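You operate a simulated robot arm through the tools that you are given. There is no shell and no other tool.

The job below is to be done with a simulated robot arm. You get a single attempt, and the scene is never put back.

JOB
Switch off the humidifier, brush its filter clean and switch it on again.
Fine: off before the filter drawer comes out; use the blue brush, put it back and shut the drawer; leave the knobs and the lever. Set down upright: blue brush. Where these are worked on the way, their far stop is far enough and under half their travel is too little: filter drawer. What is to be rubbed or washed off counts as gone when no trace of it is left.
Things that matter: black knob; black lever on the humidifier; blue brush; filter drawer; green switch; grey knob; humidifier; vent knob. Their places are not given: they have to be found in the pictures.

The check looks at the end state, three seconds after you hand in, the way a careful person would. Anything else that was tipped, shoved, dropped, spilled or broken makes it a failure.

ROBOT AND FRAMES
A 6-joint arm with a two-finger parallel gripper, fixed in place. Base frame: the origin is on the floor under the middle of its stand, x ahead of it, y to its left, z up. Units: m, rad, N and s.
With the tool pointing down near the work surface it reaches from about 0.34 to 0.86 m from the base axis. Its first joint turns from -2.007 to 2.007 rad. Payload 3.43 kg.
The tool frame sits at the grasp point between the pads (the TCP): z along the fingers, y along the line on which they close. The tips reach 0.034 m beyond it. The gripper opens to 0.128 m. The fingers are 0.024 m wide and 0.012 m thick; the gripper's body (0.048 by 0.13 m) begins 0.096 m behind the TCP.
Orientation is that of the tool frame in the base frame, as a unit quaternion [x, y, z, w]. With the fingers straight down and closing along the base's y, the tool's x points along the base's -x, its y along +y and its z along -z.

CONTROLS
- The arm moves only by the tool send_rows. Its argument "plan" is a list of rows, each a list of 7 numbers: the gripper command, from -1 (shut) to 1 (fully open), values between in proportion, then the shift along the tool's x, y, z in m, then the turn, a rotation vector about the tool's x, y, z in degrees. In form: [[jaw, tx, ty, tz, wx, wy, wz], ...]. A call has 1 to 20 rows; each row is the pose to reach, as a shift and turn from the pose commanded when the call began, along the tool's axes at that moment. Each row takes 0.2 s and may step no farther than 0.05 m and 0.15 rad from the row before; otherwise, or with a gripper value out of range, the whole call is refused. Where a pose cannot be reached the arm comes as near as it can. A force on the tool above 40 N (or 10 N above the force at the start of the call, whichever is more), or a blocked arm, ends the call early, and 0.2 s more pass. The fingers move at their own pace (about 0.108 m/s each) and stop on an object; they squeeze with about 25 N. The grip force told is the motor's: it shows also when the fingers shut on nothing. Time passes only in rows, and 0.2 s behind the last, so rows that repeat a pose let the fingers close. It gives the time, the measured TCP pose, the force on the tool (base axes), the opening and the grip force at its end, in the units of the frame above (readings bear some noise), with the torque about the TCP (base axes, N m) and any sound that the robot's microphone picked up.
- Cameras (640 x 400 px; columns grow to the right, rows downward): "scene" is fixed at [0.0559, -0.6451, 1.7097]; the picture's right is [0.91, -0.42, 0.00], its down [-0.23, -0.48, -0.84] and it looks along [0.36, 0.77, -0.53] (base axes); focal length 308 px, centre (320, 200). "wrist" rides on the gripper at [0.076, -0.011, -0.16] in the tool frame; the picture's right is [0.15, 0.99, 0.00], its down [-0.88, 0.13, -0.45] and it looks along [-0.45, 0.07, 0.89] (tool axes); focal length 234 px, centre (320, 200).
- camera(camera): a new picture of that camera. No time passes.
- lift_body(by): moves the trunk up (or, below 0, down) by that many m; the arm rides with it, the base frame stays. It gives what a move gives, with no picture.
- point_at(camera, pixels): for up to 12 pixels [column, row] of the newest picture of that camera ("zoom" is the newest enlarged one), the place [x, y, z] in the base frame of the surface seen there, good to about 0.002 m, but the place of the scene camera against the robot may be out by one fixed shift of up to 0.018 m in any direction. No time passes.
- inspect(camera, box): a new picture of the part [left, top, right, bottom] of that camera's present view, enlarged. No time passes.
- sign_off(): hands the job in; it is judged then, once.

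Open the gripper and draw the arm clear of the work before you hand the job in, unless the task says otherwise.

The tools are called by a JSON object that holds its "fn" and its "kwargs". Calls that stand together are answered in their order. send_rows: Moves the arm, as the interface text tells. Its arguments: {"type":"object","properties":{"plan":{"type":"array","items":{"type":"array","items":{"type":"number"}}}},"required":["plan"]} The other tools are called the same way: lift_body (by) moves the trunk up or down; camera (camera) takes a picture; point_at (camera, pixels) gives the place of the surface under pixels of a picture; inspect (camera, box) takes an enlarged picture of a part of a camera's view; sign_off () hands the job in.

At the start:

```text
time_s: 0.0
position: [0.6196, 0.1311, 1.3327]
tcp_rot: [0.0, 1.0, 0.0, 0.0]
force: [-0.1, -0.2, -0.4]
moment: [0.01, -0.04, 0.01]
width: 0.1279
finger_force: 0.1
trunk travel left (down, up): [-0.7, 0.09]
```

scene: 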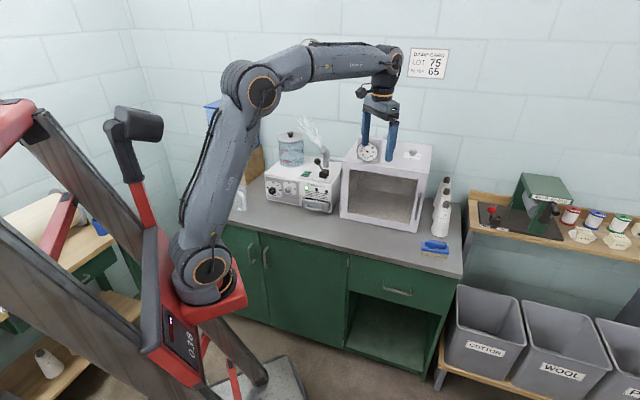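
wrist: 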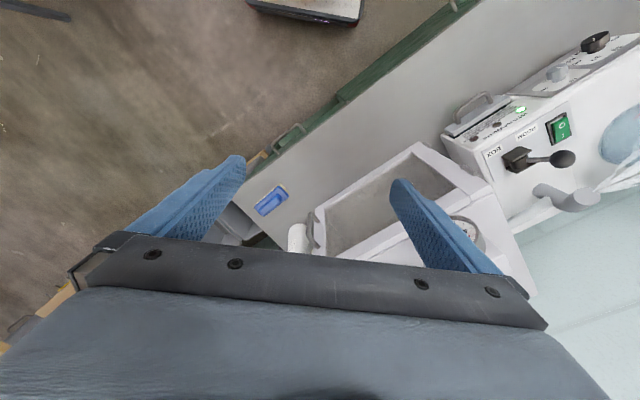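

The scene picture shows the humidifier at about (300,188) and the blue brush at about (435,246). I'll enlarge both to see the details.

{"fn": "inspect", "kwargs": {"camera": "scene", "box": [240, 110, 360, 220]}}

{"fn": "inspect", "kwargs": {"camera": "wrist", "box": [430, 20, 640, 220]}}

{"fn": "inspect", "kwargs": {"camera": "scene", "box": [390, 170, 480, 270]}}

```text
3.64 times, centred on (300, 165) of scene
```

zoom: 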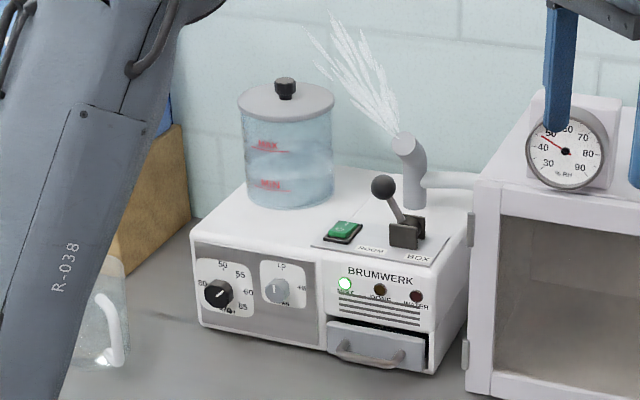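

```text
2.00 times, centred on (535, 120) of wrist
```

zoom: 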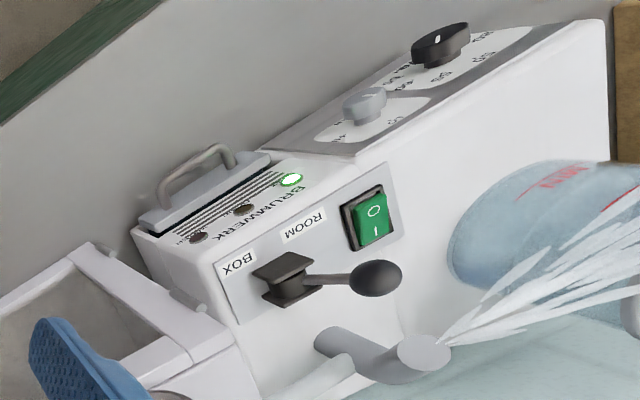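

```text
4.00 times, centred on (435, 220) of scene
```

zoom: 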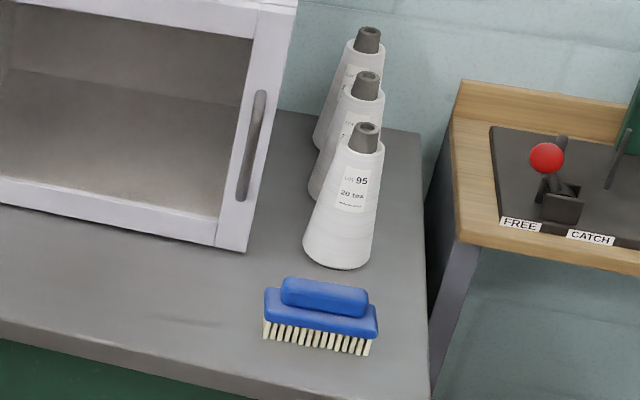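

The enlarged pictures show the green rocker, the drawer with its bail handle, and the brush lying bristles down. I'll measure the brush and its surroundings in the newest zoom.

{"fn": "point_at", "kwargs": {"camera": "zoom", "pixels": [[283, 285], [366, 297], [325, 290], [266, 295], [378, 315], [266, 340], [368, 356], [320, 310], [345, 268], [300, 370], [240, 250], [425, 330]]}}

{"fn": "point_at", "kwargs": {"camera": "scene", "pixels": [[434, 243], [437, 241], [433, 262], [300, 200], [318, 206], [308, 172], [322, 160], [341, 215], [418, 232], [345, 150], [280, 215], [290, 150]]}}

{"fn": "point_at", "kwargs": {"camera": "wrist", "pixels": [[270, 200], [558, 128], [562, 122], [556, 134], [563, 158], [515, 158], [480, 105], [488, 118], [460, 130], [525, 110], [416, 146], [313, 220]]}}

```text
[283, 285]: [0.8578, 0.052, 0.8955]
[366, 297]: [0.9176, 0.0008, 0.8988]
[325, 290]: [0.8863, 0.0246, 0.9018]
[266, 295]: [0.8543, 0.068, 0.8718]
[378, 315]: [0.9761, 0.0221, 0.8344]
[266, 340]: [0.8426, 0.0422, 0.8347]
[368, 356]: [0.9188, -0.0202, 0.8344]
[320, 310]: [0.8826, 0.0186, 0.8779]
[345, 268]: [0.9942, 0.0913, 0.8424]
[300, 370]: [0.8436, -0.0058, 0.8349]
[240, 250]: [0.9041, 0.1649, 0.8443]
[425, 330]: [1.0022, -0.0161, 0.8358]
```

```text
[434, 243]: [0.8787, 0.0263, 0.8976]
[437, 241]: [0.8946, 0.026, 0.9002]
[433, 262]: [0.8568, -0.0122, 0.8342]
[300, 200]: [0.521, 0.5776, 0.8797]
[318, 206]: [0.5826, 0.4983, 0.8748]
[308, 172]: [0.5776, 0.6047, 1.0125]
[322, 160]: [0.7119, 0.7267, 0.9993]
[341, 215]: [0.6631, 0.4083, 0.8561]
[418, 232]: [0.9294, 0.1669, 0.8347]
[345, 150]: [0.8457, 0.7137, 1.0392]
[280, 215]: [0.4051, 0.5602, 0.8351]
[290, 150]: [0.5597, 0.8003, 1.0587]
```

```text
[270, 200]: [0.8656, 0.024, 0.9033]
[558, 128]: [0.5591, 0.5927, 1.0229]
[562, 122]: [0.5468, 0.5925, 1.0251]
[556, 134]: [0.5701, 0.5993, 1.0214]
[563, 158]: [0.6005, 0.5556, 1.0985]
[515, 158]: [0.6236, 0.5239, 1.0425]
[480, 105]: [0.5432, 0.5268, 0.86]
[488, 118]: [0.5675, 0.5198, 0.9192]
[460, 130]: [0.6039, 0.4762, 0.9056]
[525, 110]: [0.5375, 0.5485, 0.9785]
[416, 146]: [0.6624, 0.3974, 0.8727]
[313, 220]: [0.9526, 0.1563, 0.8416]
```

The wrist camera gives the true robot-frame places, with the switch at about (0.558,0.593,1.023) and the drawer at about (0.56,0.51,0.87). I'll turn the tool and move nearer to the humidifier for a better look.

{"fn": "send_rows", "kwargs": {"plan": [[1, 0.024, 0.026, 0.011, 0, 0, -5], [1, 0.048, 0.052, 0.022, 0, 0, -10], [1, 0.072, 0.077, 0.033, 0, 0, -15], [1, 0.097, 0.102, 0.044, 0, 0, -20], [1, 0.122, 0.128, 0.055, 0, 0, -25], [1, 0.147, 0.153, 0.066, 0, 0, -30], [1, 0.172, 0.179, 0.077, 0, 0, -35], [1, 0.196, 0.204, 0.088, 0, 0, -40], [1, 0.22, 0.23, 0.1, 0, 0, -45]]}}

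{"fn": "camera", "kwargs": {"camera": "wrist"}}

{"fn": "camera", "kwargs": {"camera": "scene"}}

```text
time_s: 2.0
position: [0.4009, 0.3606, 1.2322]
tcp_rot: [-0.383, 0.924, 0.0, 0.0]
force: [-0.1, 0.2, 0.0]
moment: [0.03, 0.03, 0.0]
width: 0.1279
finger_force: 0.1
trunk travel left (down, up): [-0.7, 0.09]
```

```text
taken
```

wrist: 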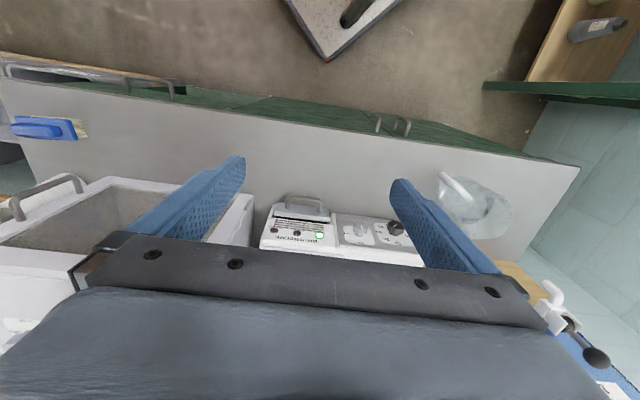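

```text
taken
```

scene: 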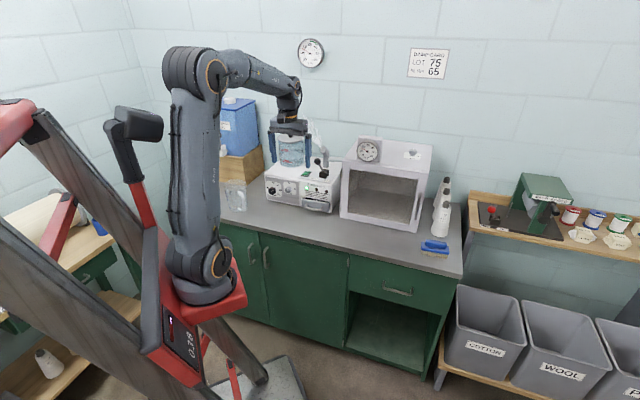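

The drawer sits near (303,208) in the wrist picture. I'll enlarge that area.

{"fn": "inspect", "kwargs": {"camera": "wrist", "box": [250, 170, 430, 280]}}

{"fn": "inspect", "kwargs": {"camera": "scene", "box": [250, 120, 350, 220]}}

```text
3.56 times, centred on (340, 225) of wrist
```

zoom: 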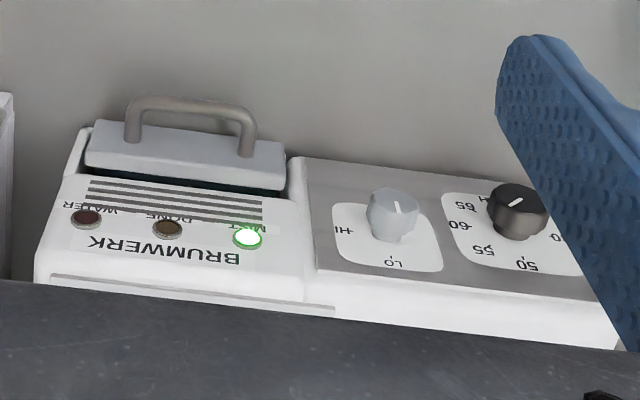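

```text
4.00 times, centred on (300, 170) of scene
```

zoom: 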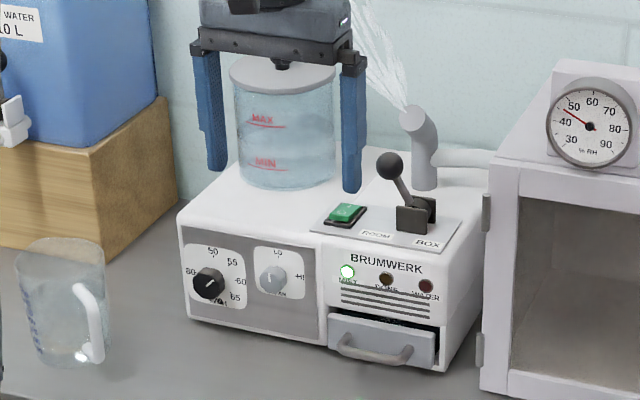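

I'll retake the wrist zoom tightly on the drawer so I can measure the handle and drawer front.

{"fn": "inspect", "kwargs": {"camera": "wrist", "box": [255, 185, 351, 245]}}

```text
6.67 times, centred on (303, 215) of wrist
```

zoom: 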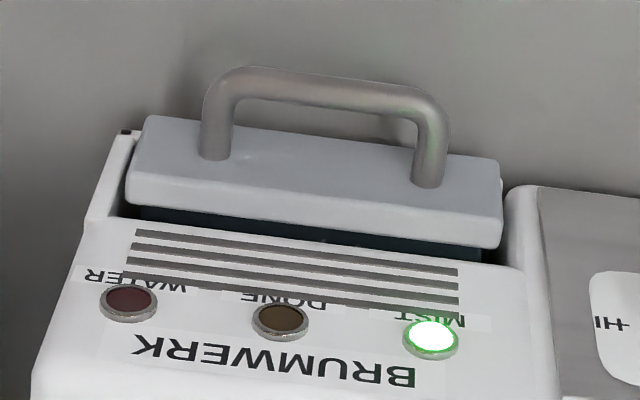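

{"fn": "point_at", "kwargs": {"camera": "zoom", "pixels": [[250, 85], [405, 103], [325, 95], [215, 150], [430, 178], [150, 170], [480, 220], [140, 195], [490, 240], [320, 185], [100, 320], [450, 375]]}}

{"fn": "point_at", "kwargs": {"camera": "wrist", "pixels": [[276, 236], [400, 255], [260, 245], [300, 180], [100, 110], [560, 175], [360, 228], [395, 228], [45, 128], [250, 200], [450, 200], [243, 207]]}}

```text
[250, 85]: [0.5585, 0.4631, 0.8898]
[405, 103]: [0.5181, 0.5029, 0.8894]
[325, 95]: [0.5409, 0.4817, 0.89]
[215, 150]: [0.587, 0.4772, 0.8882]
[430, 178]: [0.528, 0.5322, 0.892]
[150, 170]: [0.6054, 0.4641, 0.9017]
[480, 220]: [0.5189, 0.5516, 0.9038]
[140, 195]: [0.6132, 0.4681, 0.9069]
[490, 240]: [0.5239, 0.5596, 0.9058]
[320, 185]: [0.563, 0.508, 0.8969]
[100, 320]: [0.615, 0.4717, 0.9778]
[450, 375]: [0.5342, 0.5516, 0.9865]
```

```text
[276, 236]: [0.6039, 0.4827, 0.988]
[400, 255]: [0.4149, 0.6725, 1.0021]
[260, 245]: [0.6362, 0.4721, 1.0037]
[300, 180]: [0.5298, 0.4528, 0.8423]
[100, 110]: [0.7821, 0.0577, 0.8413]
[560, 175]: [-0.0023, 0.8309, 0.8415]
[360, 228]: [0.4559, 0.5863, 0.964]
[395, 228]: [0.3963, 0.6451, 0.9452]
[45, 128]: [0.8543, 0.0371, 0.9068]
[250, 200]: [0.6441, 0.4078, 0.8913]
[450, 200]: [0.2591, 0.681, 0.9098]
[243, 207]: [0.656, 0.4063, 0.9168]
```

The front runs along u≈(-0.71,0.70), the outward normal is about (-0.705,-0.71), and the bar centre is (0.541,0.482,0.886) with the table at 0.842. Next I'll measure the tall parts on the humidifier (tank, nozzle, lever ball) in the scene picture before moving over it.

{"fn": "camera", "kwargs": {"camera": "scene"}}

{"fn": "point_at", "kwargs": {"camera": "scene", "pixels": [[290, 138], [283, 138], [300, 140], [317, 161], [324, 147], [322, 165], [306, 172], [309, 170], [304, 174], [325, 172], [368, 150], [290, 165]]}}

```text
taken
```

scene: 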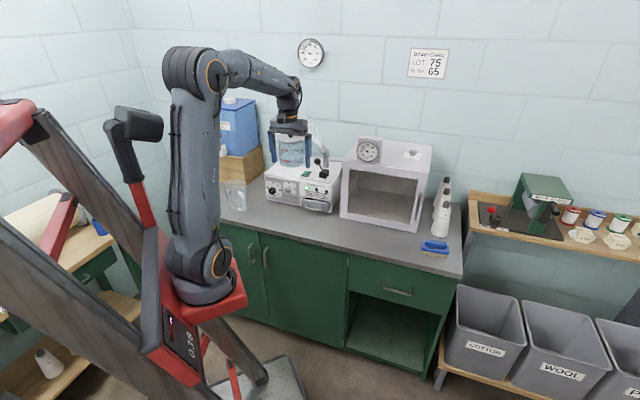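

```text
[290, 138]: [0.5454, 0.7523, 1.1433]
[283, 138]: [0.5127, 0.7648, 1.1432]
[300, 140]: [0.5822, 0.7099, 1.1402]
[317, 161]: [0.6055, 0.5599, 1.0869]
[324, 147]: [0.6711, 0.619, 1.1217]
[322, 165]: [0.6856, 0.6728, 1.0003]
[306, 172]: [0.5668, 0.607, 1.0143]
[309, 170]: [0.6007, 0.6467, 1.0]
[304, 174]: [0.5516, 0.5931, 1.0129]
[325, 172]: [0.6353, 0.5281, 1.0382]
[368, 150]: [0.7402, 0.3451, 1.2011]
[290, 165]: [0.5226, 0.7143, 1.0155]
```

The tank lid tops out near z 1.15, the nozzle near 1.13 and the lever ball near 1.11. I'll move above the front of the humidifier at a safe height to look down at the switch.

{"fn": "send_rows", "kwargs": {"plan": [[1, -0.037, 0.0125, -0.012, 0, 0, 0], [1, -0.074, 0.025, -0.024, 0, 0, 0], [1, -0.111, 0.0375, -0.036, 0, 0, 0], [1, -0.1485, 0.0495, -0.048, 0, 0, 0]]}}

{"fn": "camera", "kwargs": {"camera": "wrist"}}

```text
time_s: 3.0
position: [0.4699, 0.4998, 1.2808]
tcp_rot: [-0.383, 0.924, 0.0, 0.0]
force: [-0.3, -0.1, 0.1]
moment: [0.04, 0.0, 0.0]
width: 0.1279
finger_force: 0.0
trunk travel left (down, up): [-0.7, 0.09]
```

```text
taken
```

wrist: 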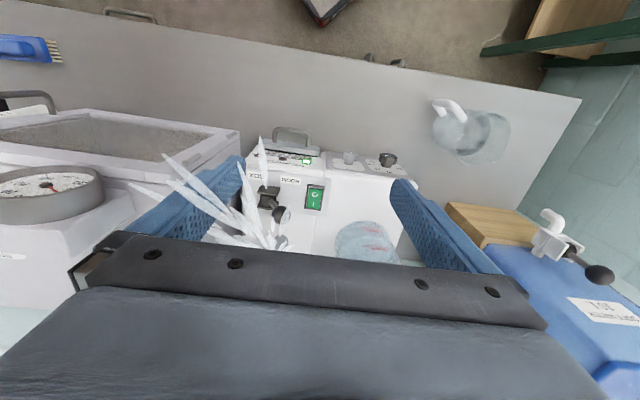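

The green switch is at about (315,197) with the lever knob at about (280,213). I'll enlarge the switch.

{"fn": "inspect", "kwargs": {"camera": "wrist", "box": [280, 170, 350, 225]}}

```text
7.27 times, centred on (315, 198) of wrist
```

zoom: 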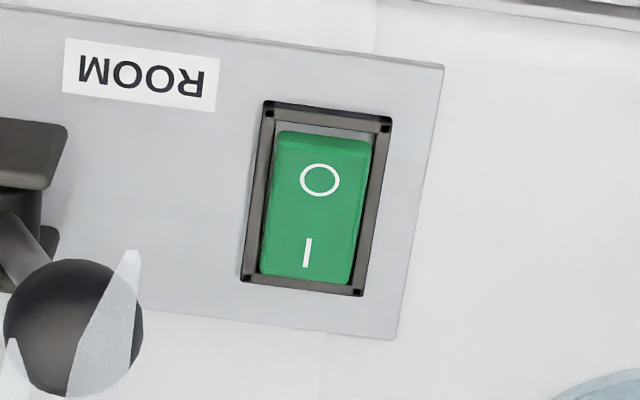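

The O mark is on the end toward the front and the I mark on the back end. I'll measure both ends, the bezel and the lever ball.

{"fn": "point_at", "kwargs": {"camera": "zoom", "pixels": [[320, 180], [307, 252], [325, 143], [303, 272], [284, 200], [362, 210], [258, 110], [385, 120], [248, 275], [355, 288], [75, 300], [180, 30]]}}

{"fn": "point_at", "kwargs": {"camera": "wrist", "pixels": [[350, 160], [387, 158], [306, 160], [365, 240], [340, 235], [270, 197], [280, 213], [293, 132], [240, 150], [225, 150]]}}

```text
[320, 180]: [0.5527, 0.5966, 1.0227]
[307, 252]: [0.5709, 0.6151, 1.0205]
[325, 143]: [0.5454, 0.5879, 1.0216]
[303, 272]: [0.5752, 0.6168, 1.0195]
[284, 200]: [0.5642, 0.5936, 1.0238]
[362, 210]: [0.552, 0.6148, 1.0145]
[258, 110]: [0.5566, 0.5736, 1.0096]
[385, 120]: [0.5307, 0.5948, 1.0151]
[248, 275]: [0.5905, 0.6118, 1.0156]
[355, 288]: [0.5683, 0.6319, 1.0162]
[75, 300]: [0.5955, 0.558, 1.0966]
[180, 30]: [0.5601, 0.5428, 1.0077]
```

```text
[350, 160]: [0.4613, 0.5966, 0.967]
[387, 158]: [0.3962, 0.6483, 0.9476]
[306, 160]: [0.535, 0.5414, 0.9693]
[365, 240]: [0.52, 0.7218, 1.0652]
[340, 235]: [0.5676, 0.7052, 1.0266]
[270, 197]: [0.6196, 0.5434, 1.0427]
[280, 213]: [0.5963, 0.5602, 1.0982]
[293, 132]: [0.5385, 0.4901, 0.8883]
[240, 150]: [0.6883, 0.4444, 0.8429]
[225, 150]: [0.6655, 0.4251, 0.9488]
```

The rocker centre is about (0.5617,0.604) with its top near z 1.022, and the O end faces the robot. I'll close the fingers, travel over the O end at (0.552,0.594), and come down to just above it.

{"fn": "send_rows", "kwargs": {"plan": [[-1, 0, 0, 0, 0, 0, 0], [-1, -0.042, 0.003, 0, 0, 0, 0], [-1, -0.084, 0.006, 0, 0, 0, 0], [-1, -0.1245, 0.0087, 0, 0, 0, 0], [-1, -0.1245, 0.0087, 0.04, 0, 0, 0], [-1, -0.1245, 0.0087, 0.08, 0, 0, 0], [-1, -0.1245, 0.0087, 0.12, 0, 0, 0], [-1, -0.1245, 0.0087, 0.16, 0, 0, 0], [-1, -0.1245, 0.0087, 0.195, 0, 0, 0], [-1, -0.1245, 0.0087, 0.205, 0, 0, 0]]}}

{"fn": "camera", "kwargs": {"camera": "wrist"}}

{"fn": "inspect", "kwargs": {"camera": "scene", "box": [260, 120, 350, 220]}}

```text
time_s: 5.2
position: [0.5527, 0.5942, 1.0753]
tcp_rot: [-0.382, 0.924, -0.001, 0.0]
force: [0.4, 0.0, 0.0]
moment: [-0.02, 0.01, 0.01]
width: 0.0001
finger_force: 24.7
out of reach, approached as far as the arm can: row 4, 5
trunk travel left (down, up): [-0.7, 0.09]
```

```text
taken
```

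wrist: 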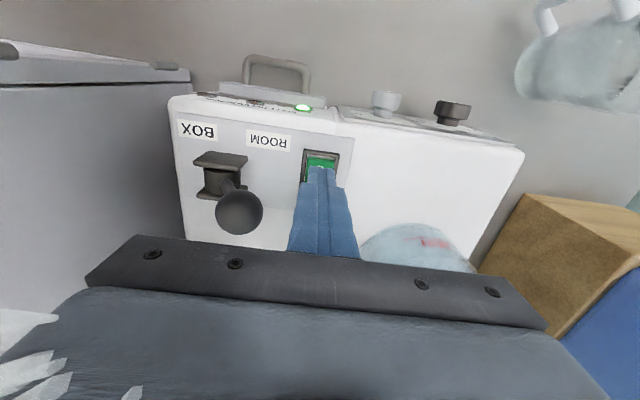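

```text
4.00 times, centred on (305, 170) of scene
```

zoom: 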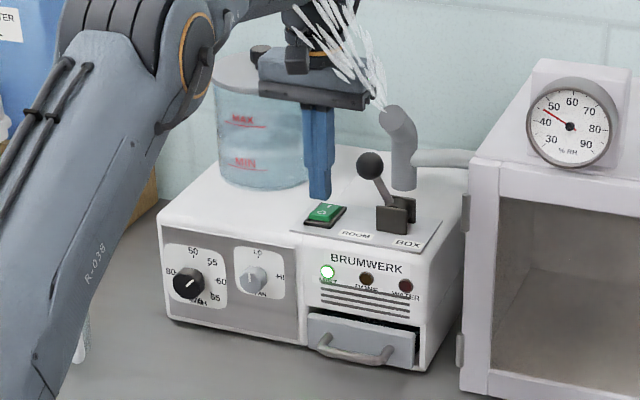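

The closed tip is above the O end and the MIST light at (303,107) is still lit. I'll press down in small steps.

{"fn": "send_rows", "kwargs": {"plan": [[-1, 0, 0, 0.008, 0, 0, 0], [-1, 0, 0, 0.014, 0, 0, 0], [-1, 0, 0, 0.017, 0, 0, 0], [-1, 0, 0, 0.019, 0, 0, 0], [-1, 0, 0, 0.021, 0, 0, 0], [-1, 0, 0, 0.022, 0, 0, 0], [-1, 0, 0, 0.023, 0, 0, 0]]}}

{"fn": "inspect", "kwargs": {"camera": "wrist", "box": [230, 80, 390, 200]}}

```text
time_s: 6.8
position: [0.5521, 0.5948, 1.0543]
tcp_rot: [-0.384, 0.924, 0.001, 0.001]
force: [-2.0, -0.8, 9.5]
moment: [0.03, -0.07, -0.05]
width: 0.0
finger_force: 24.9
trunk travel left (down, up): [-0.7, 0.09]
```

```text
3.33 times, centred on (310, 140) of wrist
```

zoom: 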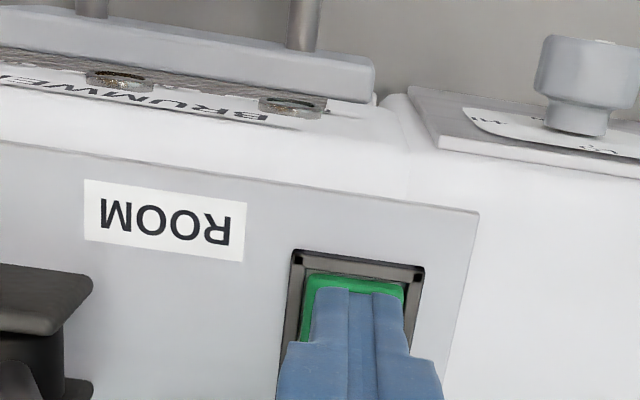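

The contact force is 9.5 N and the MIST light now looks dark. I'll raise the tip and check the rocker and the plume.

{"fn": "send_rows", "kwargs": {"plan": [[-1, 0, 0, -0.02, 0, 0, 0], [-1, 0, 0, -0.06, 0, 0, 0], [-1, 0.03, 0, -0.1, 0, 0, 0], [-1, 0.07, 0, -0.125, 0, 0, 0], [-1, 0.11, 0, -0.145, 0, 0, 0], [-1, 0.14, 0, -0.16, 0, 0, 0]]}}

{"fn": "camera", "kwargs": {"camera": "wrist"}}

{"fn": "inspect", "kwargs": {"camera": "scene", "box": [250, 120, 350, 220]}}

```text
time_s: 8.2
position: [0.4529, 0.496, 1.2114]
tcp_rot: [-0.383, 0.924, 0.0, 0.0]
force: [0.3, -0.1, -0.8]
moment: [-0.05, 0.04, -0.02]
width: 0.0
finger_force: 25.0
trunk travel left (down, up): [-0.7, 0.09]
```

```text
taken
```

wrist: 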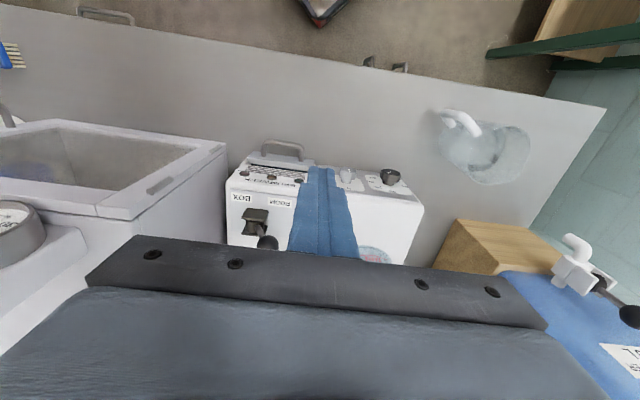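

```text
4.00 times, centred on (300, 170) of scene
```

zoom: 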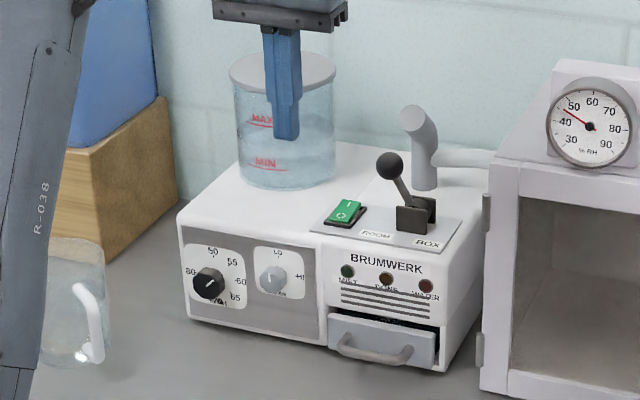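

The plume is gone and the MIST light is dark, so the humidifier is off. Now I'll turn the tool 90° so the fingers close along the drawer's pull direction, standing off in front of the drawer with a small opening.

{"fn": "send_rows", "kwargs": {"plan": [[-0.625, 0.02, -0.005, 0.0, 0, 0, 8.2], [-0.625, 0.035, -0.012, 0.0, 0, 0, 16.4], [-0.625, 0.05, -0.02, 0.01, 0, 0, 24.6], [-0.625, 0.065, -0.03, 0.02, 0, 0, 32.8], [-0.625, 0.075, -0.04, 0.03, 0, 0, 41], [-0.625, 0.08, -0.05, 0.04, 0, 0, 49.2], [-0.625, 0.08, -0.06, 0.05, 0, 0, 57.4], [-0.625, 0.08, -0.068, 0.06, 0, 0, 65.6], [-0.625, 0.08, -0.073, 0.07, 0, 0, 73.8], [-0.625, 0.08, -0.073, 0.08, 0, 0, 82], [-0.625, 0.08, -0.073, 0.09, 0, 0, 90]]}}

{"fn": "camera", "kwargs": {"camera": "wrist"}}

{"fn": "camera", "kwargs": {"camera": "scene"}}

```text
time_s: 10.6
position: [0.4477, 0.388, 1.1214]
tcp_rot: [0.383, 0.924, 0.0, 0.0]
force: [-1.2, -0.6, 0.9]
moment: [0.0, 0.0, 0.01]
width: 0.0242
finger_force: 0.0
trunk travel left (down, up): [-0.7, 0.09]
```

```text
taken
```

wrist: 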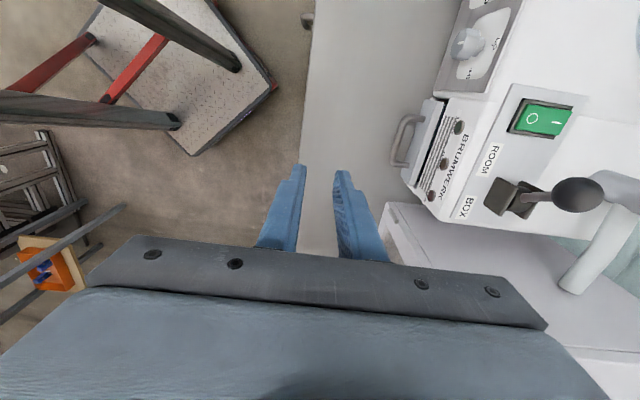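

```text
taken
```

scene: 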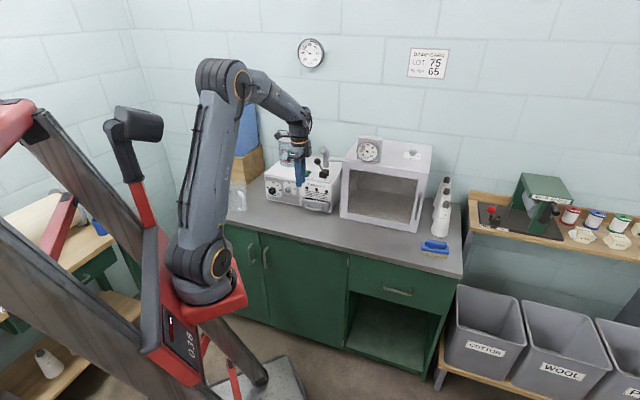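

The handle is at about (405,140) in this side view. I'll enlarge it and measure the gap between bar and drawer front.

{"fn": "inspect", "kwargs": {"camera": "wrist", "box": [370, 90, 480, 220]}}

```text
3.08 times, centred on (425, 155) of wrist
```

zoom: 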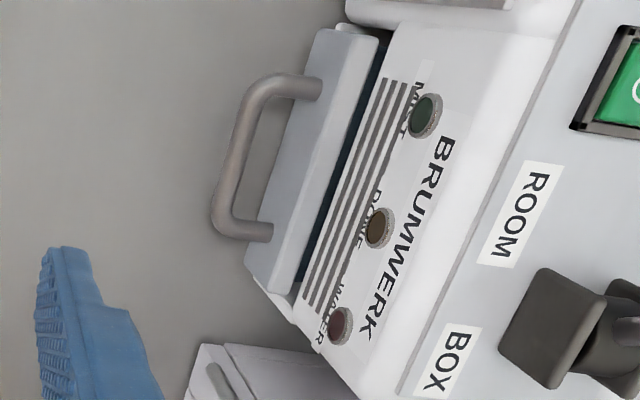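

{"fn": "point_at", "kwargs": {"camera": "zoom", "pixels": [[250, 105], [237, 150], [224, 195], [318, 87], [268, 231], [300, 150], [330, 60], [265, 275], [350, 50], [285, 285], [250, 84], [230, 232]]}}

```text
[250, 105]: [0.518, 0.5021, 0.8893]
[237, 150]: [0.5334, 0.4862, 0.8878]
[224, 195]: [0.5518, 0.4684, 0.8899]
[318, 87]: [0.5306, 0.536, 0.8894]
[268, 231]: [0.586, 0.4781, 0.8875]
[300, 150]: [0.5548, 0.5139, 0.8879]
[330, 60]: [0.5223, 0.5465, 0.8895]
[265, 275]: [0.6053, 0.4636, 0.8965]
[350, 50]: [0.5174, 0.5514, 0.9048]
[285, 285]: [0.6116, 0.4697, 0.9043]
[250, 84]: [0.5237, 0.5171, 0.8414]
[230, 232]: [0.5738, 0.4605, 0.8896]
```

The bar centre is at inward distance d≈0.7225, the drawer face at d≈0.7555, so a 29 mm gap suits one finger. I'll tilt the tool 25° and go to a pre-approach point 8 cm back from the bar.

{"fn": "send_rows", "kwargs": {"plan": [[-0.625, 0.001, 0.01, 0.04, -6, 0, 0], [-0.625, 0.002, 0.03, 0.075, -12, 0, 0], [-0.625, 0.003, 0.05, 0.11, -18, 0, 0], [-0.625, 0.004, 0.07, 0.135, -25, 0, 0], [-0.625, 0.004, 0.0858, 0.1474, -25, 0, 0]]}}

{"fn": "camera", "kwargs": {"camera": "wrist"}}

{"fn": "inspect", "kwargs": {"camera": "scene", "box": [260, 130, 370, 230]}}

```text
time_s: 11.8
position: [0.5075, 0.451, 0.9744]
tcp_rot: [0.374, 0.902, 0.201, 0.083]
force: [-0.7, 0.0, -0.7]
moment: [0.06, -0.03, 0.03]
width: 0.0242
finger_force: 0.1
trunk travel left (down, up): [-0.7, 0.09]
```

```text
taken
```

wrist: 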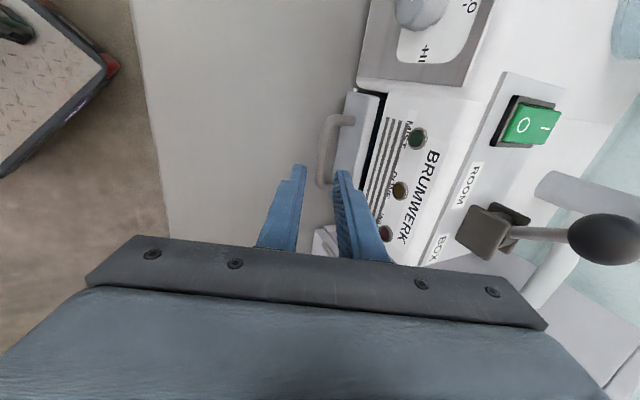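

```text
4.00 times, centred on (315, 180) of scene
```

zoom: 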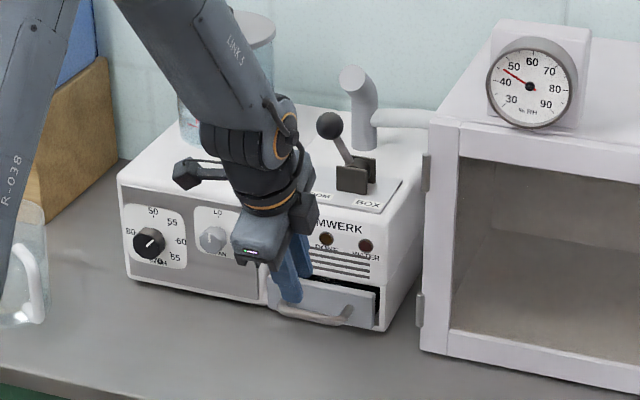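

The fingers are lined up with the bar, whose near part shows at (325,150). I'll approach 8 cm along the tool axis.

{"fn": "send_rows", "kwargs": {"plan": [[-0.625, 0, 0, 0.02, 0, 0, 0], [-0.625, 0, 0, 0.04, 0, 0, 0], [-0.625, 0, 0, 0.055, 0, 0, 0], [-0.625, 0, 0, 0.068, 0, 0, 0], [-0.625, 0, 0, 0.08, 0, 0, 0]]}}

{"fn": "camera", "kwargs": {"camera": "wrist"}}

{"fn": "inspect", "kwargs": {"camera": "scene", "box": [280, 160, 350, 230]}}

```text
time_s: 13.0
position: [0.5304, 0.4753, 0.9024]
tcp_rot: [0.373, 0.902, 0.201, 0.083]
force: [-0.3, 0.3, 0.2]
moment: [0.0, -0.03, 0.0]
width: 0.0241
finger_force: 0.1
trunk travel left (down, up): [-0.7, 0.09]
```

```text
taken
```

wrist: 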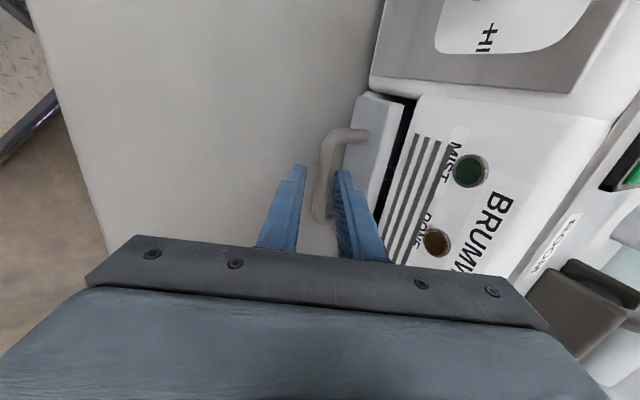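

```text
5.71 times, centred on (315, 195) of scene
```

zoom: 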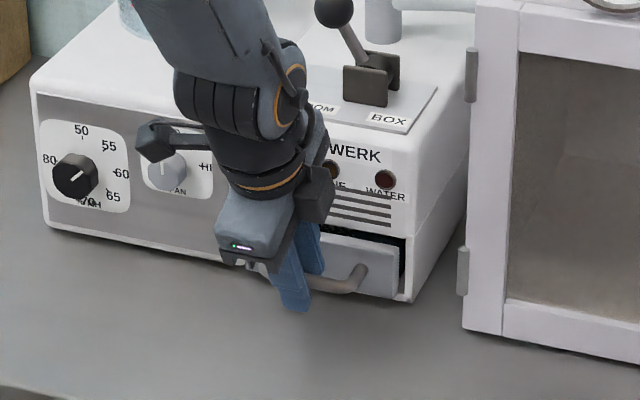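

The inner finger is between the bar and drawer face with no contact force. I'll close on the bar.

{"fn": "send_rows", "kwargs": {"plan": [[-1, 0, 0, 0, 0, 0, 0], [-1, 0, 0, 0, 0, 0, 0], [-1, 0, 0, 0, 0, 0, 0]]}}

```text
time_s: 13.8
position: [0.5307, 0.4769, 0.9032]
tcp_rot: [0.373, 0.902, 0.202, 0.084]
force: [5.5, 5.3, 8.3]
moment: [0.19, -0.22, -0.05]
width: 0.0117
finger_force: 44.8
trunk travel left (down, up): [-0.7, 0.09]
```

The fingers grip the bar at 11.7 mm. Now I'll pull straight outward in steps of about 1.5 cm.

{"fn": "send_rows", "kwargs": {"plan": [[-1, 0, -0.0091, -0.0042, 0, 0, 0], [-1, 0, -0.0227, -0.0106, 0, 0, 0], [-1, 0, -0.0363, -0.0169, 0, 0, 0], [-1, 0, -0.0499, -0.0232, 0, 0, 0], [-1, 0, -0.0635, -0.0296, 0, 0, 0], [-1, 0, -0.0725, -0.0338, 0, 0, 0]]}}

{"fn": "camera", "kwargs": {"camera": "wrist"}}

{"fn": "inspect", "kwargs": {"camera": "scene", "box": [260, 140, 370, 240]}}

```text
time_s: 15.2
position: [0.4722, 0.4181, 0.9042]
tcp_rot: [0.375, 0.901, 0.2, 0.084]
force: [0.8, -3.8, 27.3]
moment: [0.57, 0.31, 0.29]
width: 0.0118
finger_force: 45.5
trunk travel left (down, up): [-0.7, 0.09]
```

```text
taken
```

wrist: 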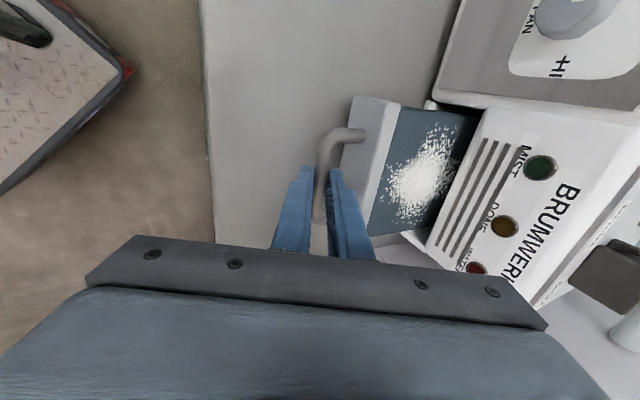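

```text
4.00 times, centred on (315, 190) of scene
```

zoom: 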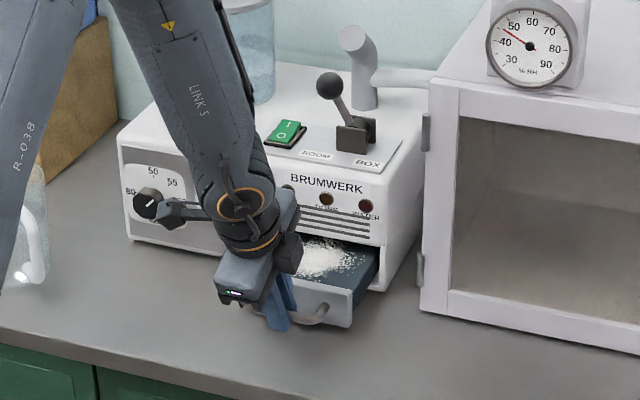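

The drawer has come out about 8 cm and the filter shows white scale, with 27 N of vertical load. I'll ease the tool up slightly to relieve that and keep pulling toward the stop.

{"fn": "send_rows", "kwargs": {"plan": [[-1, 0, 0.0013, -0.0027, 0, 0, 0], [-1, 0, -0.0078, -0.0069, 0, 0, 0], [-1, 0, -0.0168, -0.0112, 0, 0, 0], [-1, 0, -0.0259, -0.0154, 0, 0, 0]]}}

{"fn": "inspect", "kwargs": {"camera": "scene", "box": [260, 140, 370, 240]}}

```text
time_s: 16.2
position: [0.458, 0.4021, 0.9039]
tcp_rot: [0.374, 0.903, 0.198, 0.079]
force: [6.6, -10.3, -13.9]
moment: [-0.74, -0.5, -0.55]
width: 0.0117
finger_force: 44.8
out of reach, approached as far as the arm can: row 2, 3, 4
trunk travel left (down, up): [-0.7, 0.09]
```

```text
4.00 times, centred on (315, 190) of scene
```

zoom: 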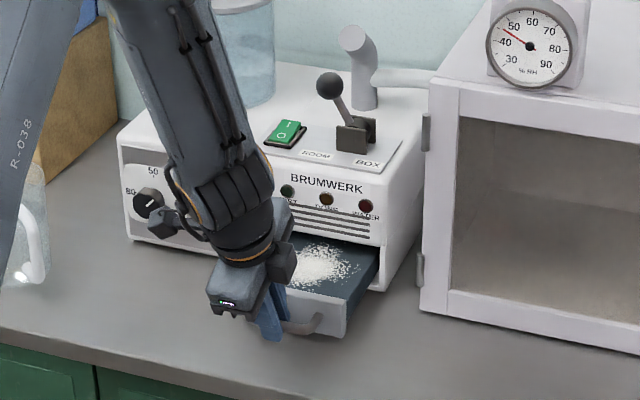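

The arm met its reach limit with this tilt after about 10 cm of drawer travel. I'll look at the wrist view to see how much of the filter is exposed.

{"fn": "camera", "kwargs": {"camera": "wrist"}}

{"fn": "inspect", "kwargs": {"camera": "wrist", "box": [320, 70, 500, 270]}}

{"fn": "camera", "kwargs": {"camera": "scene"}}

```text
taken
```

wrist: 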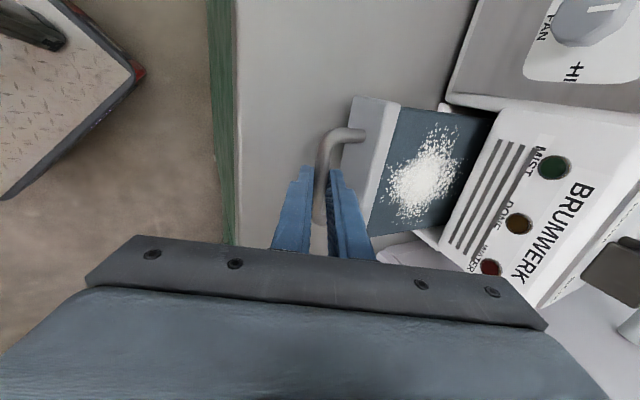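

```text
2.00 times, centred on (410, 170) of wrist
```

zoom: 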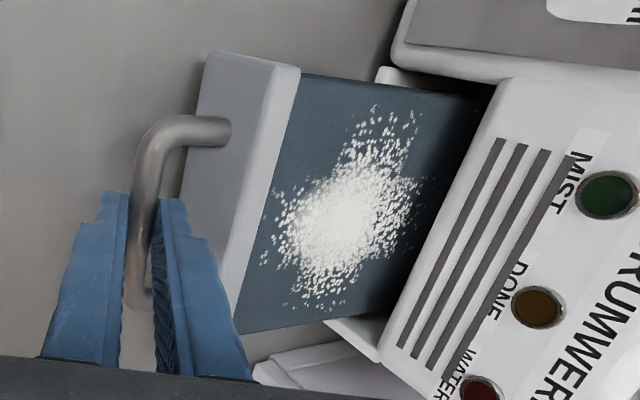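

```text
taken
```

scene: 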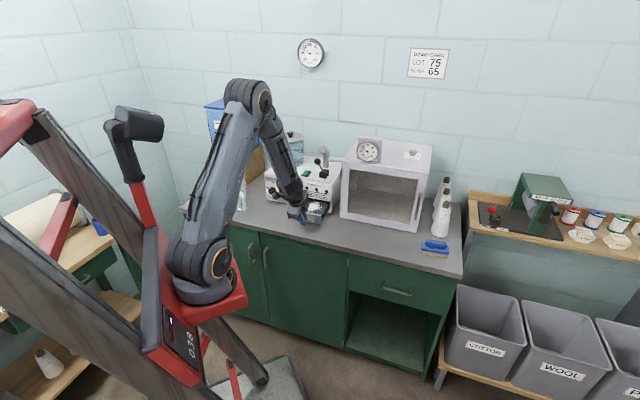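

The whole white patch is exposed, but I want the drawer out farther. I'll release the bar and back off along the tool axis, then re-grip with a steeper tool.

{"fn": "send_rows", "kwargs": {"plan": [[-0.55, 0, 0, 0, 0, 0, 0], [-0.55, 0, 0, 0, 0, 0, 0], [-0.55, 0, 0, -0.015, 0, 0, 0], [-0.55, 0, 0, -0.04, 0, 0, 0], [-0.55, 0, 0, -0.08, 0, 0, 0]]}}

{"fn": "camera", "kwargs": {"camera": "wrist"}}

```text
time_s: 17.4
position: [0.4327, 0.3871, 0.9781]
tcp_rot: [0.456, 0.862, 0.215, 0.055]
force: [0.4, 0.1, -0.8]
moment: [0.08, 0.08, 0.04]
width: 0.0288
finger_force: 0.0
out of reach, approached as far as the arm can: row 4
trunk travel left (down, up): [-0.7, 0.09]
```

```text
taken
```

wrist: 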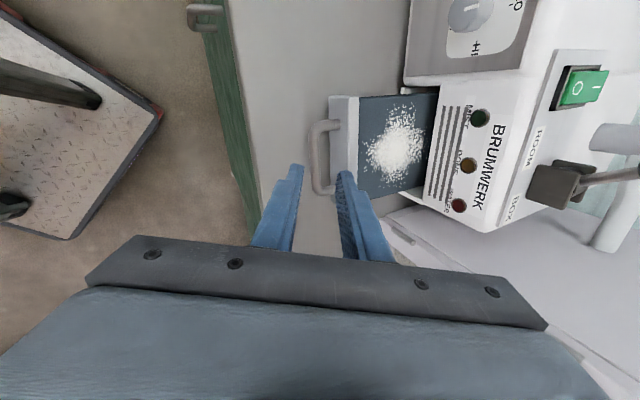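

The drawer stayed open, but the tool orientation drifted at its reach limit. I'll send one null row to learn which pose counts as commanded now.

{"fn": "send_rows", "kwargs": {"plan": [[-0.625, 0, 0, 0, 0, 0, 0]]}}

```text
time_s: 17.8
position: [0.4347, 0.3823, 0.978]
tcp_rot: [0.374, 0.902, 0.2, 0.084]
force: [0.0, -0.4, -0.9]
moment: [0.0, 0.01, 0.04]
width: 0.0244
finger_force: 0.1
trunk travel left (down, up): [-0.7, 0.09]
```

The commanded pose settled back to the original 25° tilt. I'll take a fresh wrist picture to measure where the bar and drawer front are now.

{"fn": "inspect", "kwargs": {"camera": "wrist", "box": [290, 70, 470, 220]}}

```text
2.67 times, centred on (380, 145) of wrist
```

zoom: 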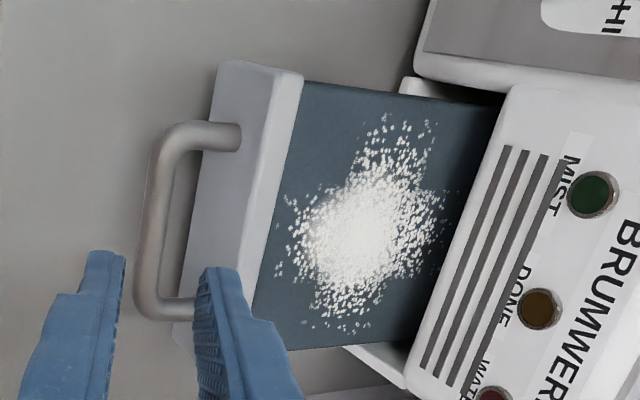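

{"fn": "point_at", "kwargs": {"camera": "zoom", "pixels": [[160, 160], [150, 220], [145, 280], [215, 150], [275, 90], [295, 200], [360, 225], [400, 120], [340, 325], [470, 130], [440, 200], [285, 230]]}}

```text
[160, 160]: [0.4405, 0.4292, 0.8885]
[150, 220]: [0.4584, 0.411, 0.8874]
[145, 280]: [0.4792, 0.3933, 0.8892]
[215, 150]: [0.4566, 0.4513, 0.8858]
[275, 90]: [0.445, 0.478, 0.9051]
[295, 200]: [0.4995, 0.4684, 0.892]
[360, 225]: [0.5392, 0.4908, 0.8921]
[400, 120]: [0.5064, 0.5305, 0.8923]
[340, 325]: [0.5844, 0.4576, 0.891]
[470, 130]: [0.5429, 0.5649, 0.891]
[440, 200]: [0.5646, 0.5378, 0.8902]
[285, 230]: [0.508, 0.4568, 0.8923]
```

The bar is now at d≈0.615 and the white patch spans d≈0.68 to 0.78, its rear right at the housing mouth, so the drawer must come out more. I'll straighten the tool to vertical and straddle the bar again from above.

{"fn": "send_rows", "kwargs": {"plan": [[-0.625, 0, 0.0042, -0.0091, 8.33, 0, 0], [-0.625, 0, 0.0085, -0.0181, 16.67, 0, 0], [-0.625, 0, 0.0085, -0.0181, 25, 0, 0], [-0.625, 0, 0.0326, 0.0152, 25, 0, 0], [-0.625, 0, 0.0326, 0.0152, 25, 0, 0]]}}

{"fn": "camera", "kwargs": {"camera": "wrist"}}

```text
time_s: 19.0
position: [0.4591, 0.4068, 0.9781]
tcp_rot: [0.383, 0.924, -0.001, 0.0]
force: [-0.6, 0.1, 0.0]
moment: [-0.01, -0.01, -0.02]
width: 0.0241
finger_force: 0.2
trunk travel left (down, up): [-0.7, 0.09]
```

```text
taken
```

wrist: 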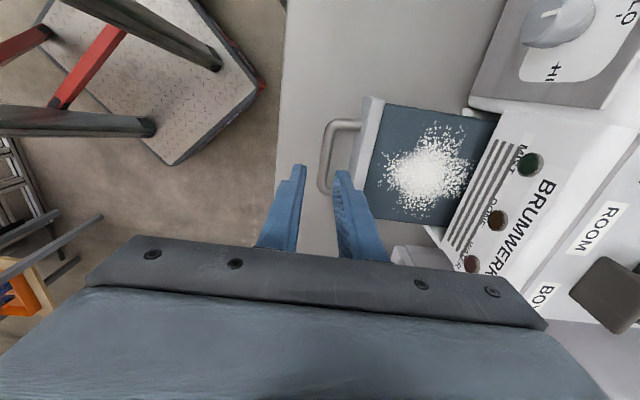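

The tool is vertical above the bar at d≈0.612. I'll descend 7.5 cm and close on the bar.

{"fn": "send_rows", "kwargs": {"plan": [[-0.625, 0, 0.001, 0.025, 0, 0, 0], [-0.625, 0, 0.001, 0.05, 0, 0, 0], [-0.625, 0, 0.001, 0.065, 0, 0, 0], [-0.625, 0, 0.001, 0.075, 0, 0, 0], [-1, 0, 0.001, 0.075, 0, 0, 0], [-1, 0, 0.001, 0.075, 0, 0, 0], [-1, 0, 0.001, 0.075, 0, 0, 0]]}}

{"fn": "camera", "kwargs": {"camera": "wrist"}}

```text
time_s: 20.6
position: [0.4594, 0.4072, 0.9031]
tcp_rot: [0.383, 0.924, 0.001, 0.0]
force: [1.0, 0.4, 15.2]
moment: [-0.03, -0.03, -0.02]
width: 0.0117
finger_force: 44.5
trunk travel left (down, up): [-0.7, 0.09]
```

```text
taken
```

wrist: 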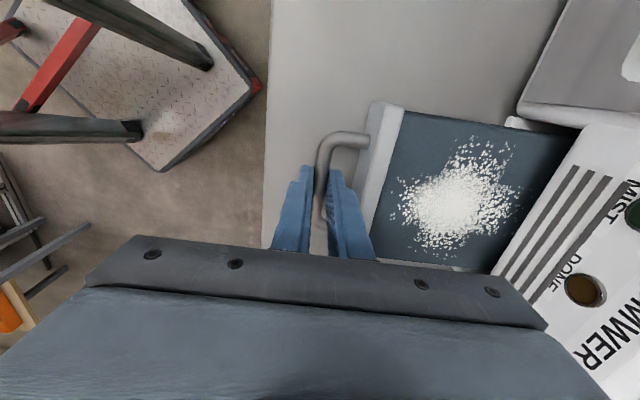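

Gripped again. I'll pull outward in 1 cm steps along tool -y, watching for the stop.

{"fn": "send_rows", "kwargs": {"plan": [[-1, 0, -0.006, -0.001, 0, 0, 0], [-1, 0, -0.016, -0.0015, 0, 0, 0], [-1, 0, -0.026, -0.0015, 0, 0, 0], [-1, 0, -0.036, -0.0015, 0, 0, 0], [-1, 0, -0.046, -0.0015, 0, 0, 0], [-1, 0, -0.052, -0.0015, 0, 0, 0]]}}

{"fn": "camera", "kwargs": {"camera": "wrist"}}

{"fn": "inspect", "kwargs": {"camera": "scene", "box": [260, 140, 370, 240]}}

```text
time_s: 22.0
position: [0.4244, 0.3713, 0.9038]
tcp_rot: [0.383, 0.924, 0.003, 0.001]
force: [13.0, 10.1, -7.8]
moment: [0.3, -0.24, -0.02]
width: 0.0115
finger_force: 45.0
trunk travel left (down, up): [-0.7, 0.09]
```

```text
taken
```

wrist: 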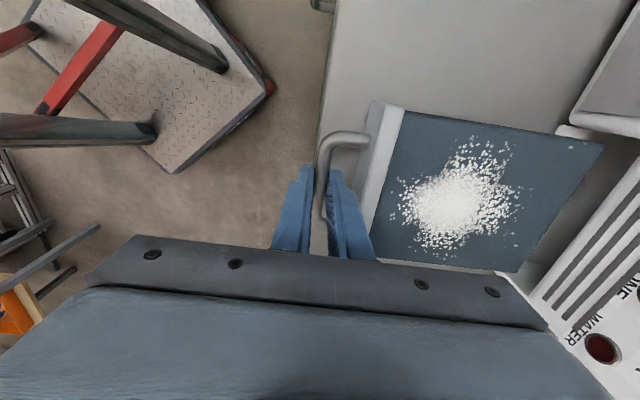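

```text
4.00 times, centred on (315, 190) of scene
```

zoom: 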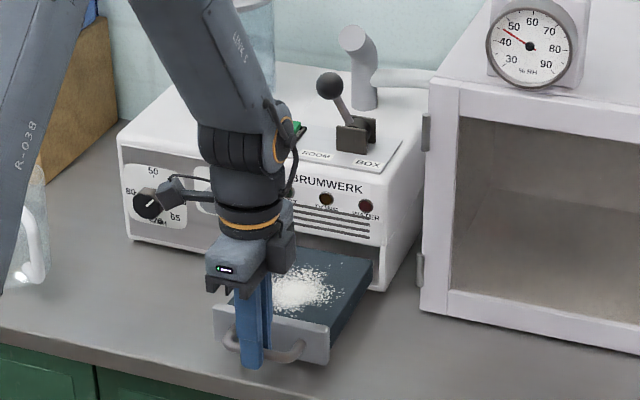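

The drawer is out about 15.5 cm and the rear edge of the filter is clear of the housing, with 16 N of resistance. I'll nudge a little more to see whether this is the stop.

{"fn": "send_rows", "kwargs": {"plan": [[-1, 0, -0.003, 0, 0, 0, 0], [-1, 0, -0.006, 0, 0, 0, 0]]}}

{"fn": "inspect", "kwargs": {"camera": "wrist", "box": [360, 90, 640, 290]}}

```text
time_s: 22.5
position: [0.4248, 0.3724, 0.9028]
tcp_rot: [0.382, 0.924, 0.005, 0.003]
force: [11.5, 10.5, -20.6]
moment: [0.37, 0.02, -0.04]
width: 0.0117
finger_force: 44.8
trunk travel left (down, up): [-0.7, 0.09]
stopped in row 2: the force on the tool passed its limit at 44 N (the readings are from after the stop); the commanded pose is now the measured one
```

```text
2.00 times, centred on (500, 190) of wrist
```

zoom: 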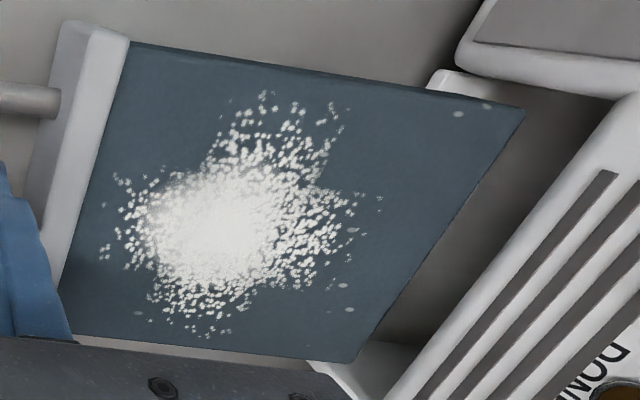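

It hit the stop at 44 N, so the drawer is fully out; a few faint specks also sit near the rear edge. I'll release and rise straight up.

{"fn": "send_rows", "kwargs": {"plan": [[-0.625, 0, 0, 0, 0, 0, 0], [-0.625, 0, 0, 0, 0, 0, 0], [-0.625, 0, 0, -0.02, 0, 0, 0], [-0.625, 0, 0, -0.06, 0, 0, 0], [-0.625, 0, 0, -0.1, 0, 0, 0], [-0.625, 0, 0, -0.14, 0, 0, 0], [-0.625, 0, 0, -0.18, 0, 0, 0]]}}

{"fn": "camera", "kwargs": {"camera": "wrist"}}

```text
time_s: 24.1
position: [0.4213, 0.3698, 1.0854]
tcp_rot: [0.383, 0.924, 0.004, 0.002]
force: [0.6, 0.3, -0.5]
moment: [-0.04, 0.03, 0.01]
width: 0.0241
finger_force: 0.0
trunk travel left (down, up): [-0.7, 0.09]
```

```text
taken
```

wrist: 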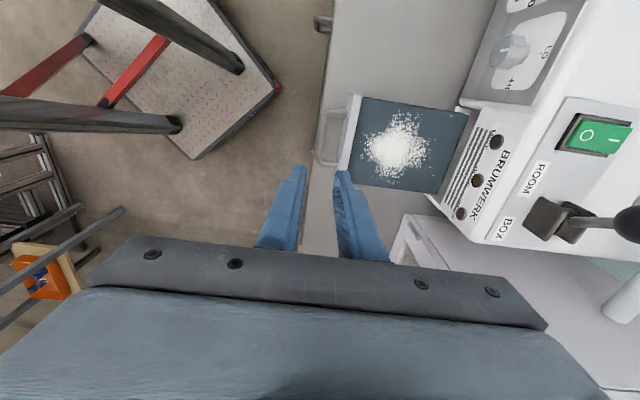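

The drawer stays out. I'll zoom on the filter and measure its corners, the front lip and the soiled area.

{"fn": "inspect", "kwargs": {"camera": "wrist", "box": [310, 80, 480, 200]}}

```text
3.33 times, centred on (395, 140) of wrist
```

zoom: 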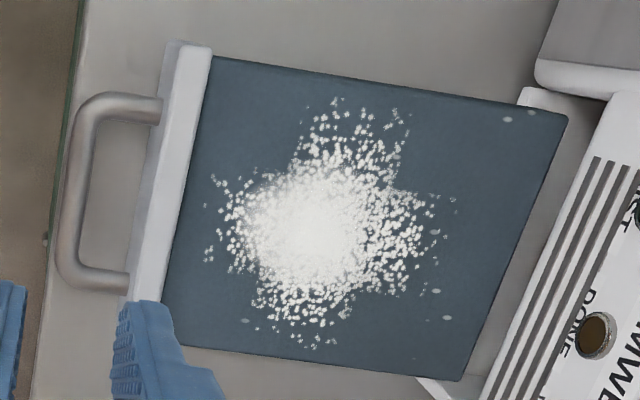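

{"fn": "point_at", "kwargs": {"camera": "zoom", "pixels": [[215, 60], [563, 120], [460, 375], [168, 340], [305, 225], [208, 180], [335, 103], [320, 345], [440, 230], [508, 119], [533, 112], [447, 318]]}}

{"fn": "point_at", "kwargs": {"camera": "zoom", "pixels": [[200, 60], [180, 200], [150, 100], [65, 200], [95, 100], [100, 280], [590, 110], [450, 390], [535, 95], [60, 340], [75, 20], [600, 20]]}}

```text
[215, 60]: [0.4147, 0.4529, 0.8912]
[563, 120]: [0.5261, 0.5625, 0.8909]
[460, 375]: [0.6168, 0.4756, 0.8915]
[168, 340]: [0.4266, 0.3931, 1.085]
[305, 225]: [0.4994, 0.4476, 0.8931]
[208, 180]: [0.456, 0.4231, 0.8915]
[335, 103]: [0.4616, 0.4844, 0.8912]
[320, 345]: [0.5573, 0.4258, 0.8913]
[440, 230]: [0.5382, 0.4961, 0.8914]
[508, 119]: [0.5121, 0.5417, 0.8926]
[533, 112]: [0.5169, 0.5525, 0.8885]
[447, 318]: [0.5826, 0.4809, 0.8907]
```

```text
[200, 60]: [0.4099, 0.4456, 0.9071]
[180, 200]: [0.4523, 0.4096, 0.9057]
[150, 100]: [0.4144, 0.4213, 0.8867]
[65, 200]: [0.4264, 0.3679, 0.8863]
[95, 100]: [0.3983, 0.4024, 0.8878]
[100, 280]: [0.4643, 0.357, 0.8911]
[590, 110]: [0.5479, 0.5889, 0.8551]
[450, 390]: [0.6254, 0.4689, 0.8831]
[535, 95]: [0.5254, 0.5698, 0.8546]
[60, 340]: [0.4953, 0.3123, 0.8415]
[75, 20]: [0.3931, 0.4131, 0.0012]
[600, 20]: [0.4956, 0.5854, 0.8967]
```

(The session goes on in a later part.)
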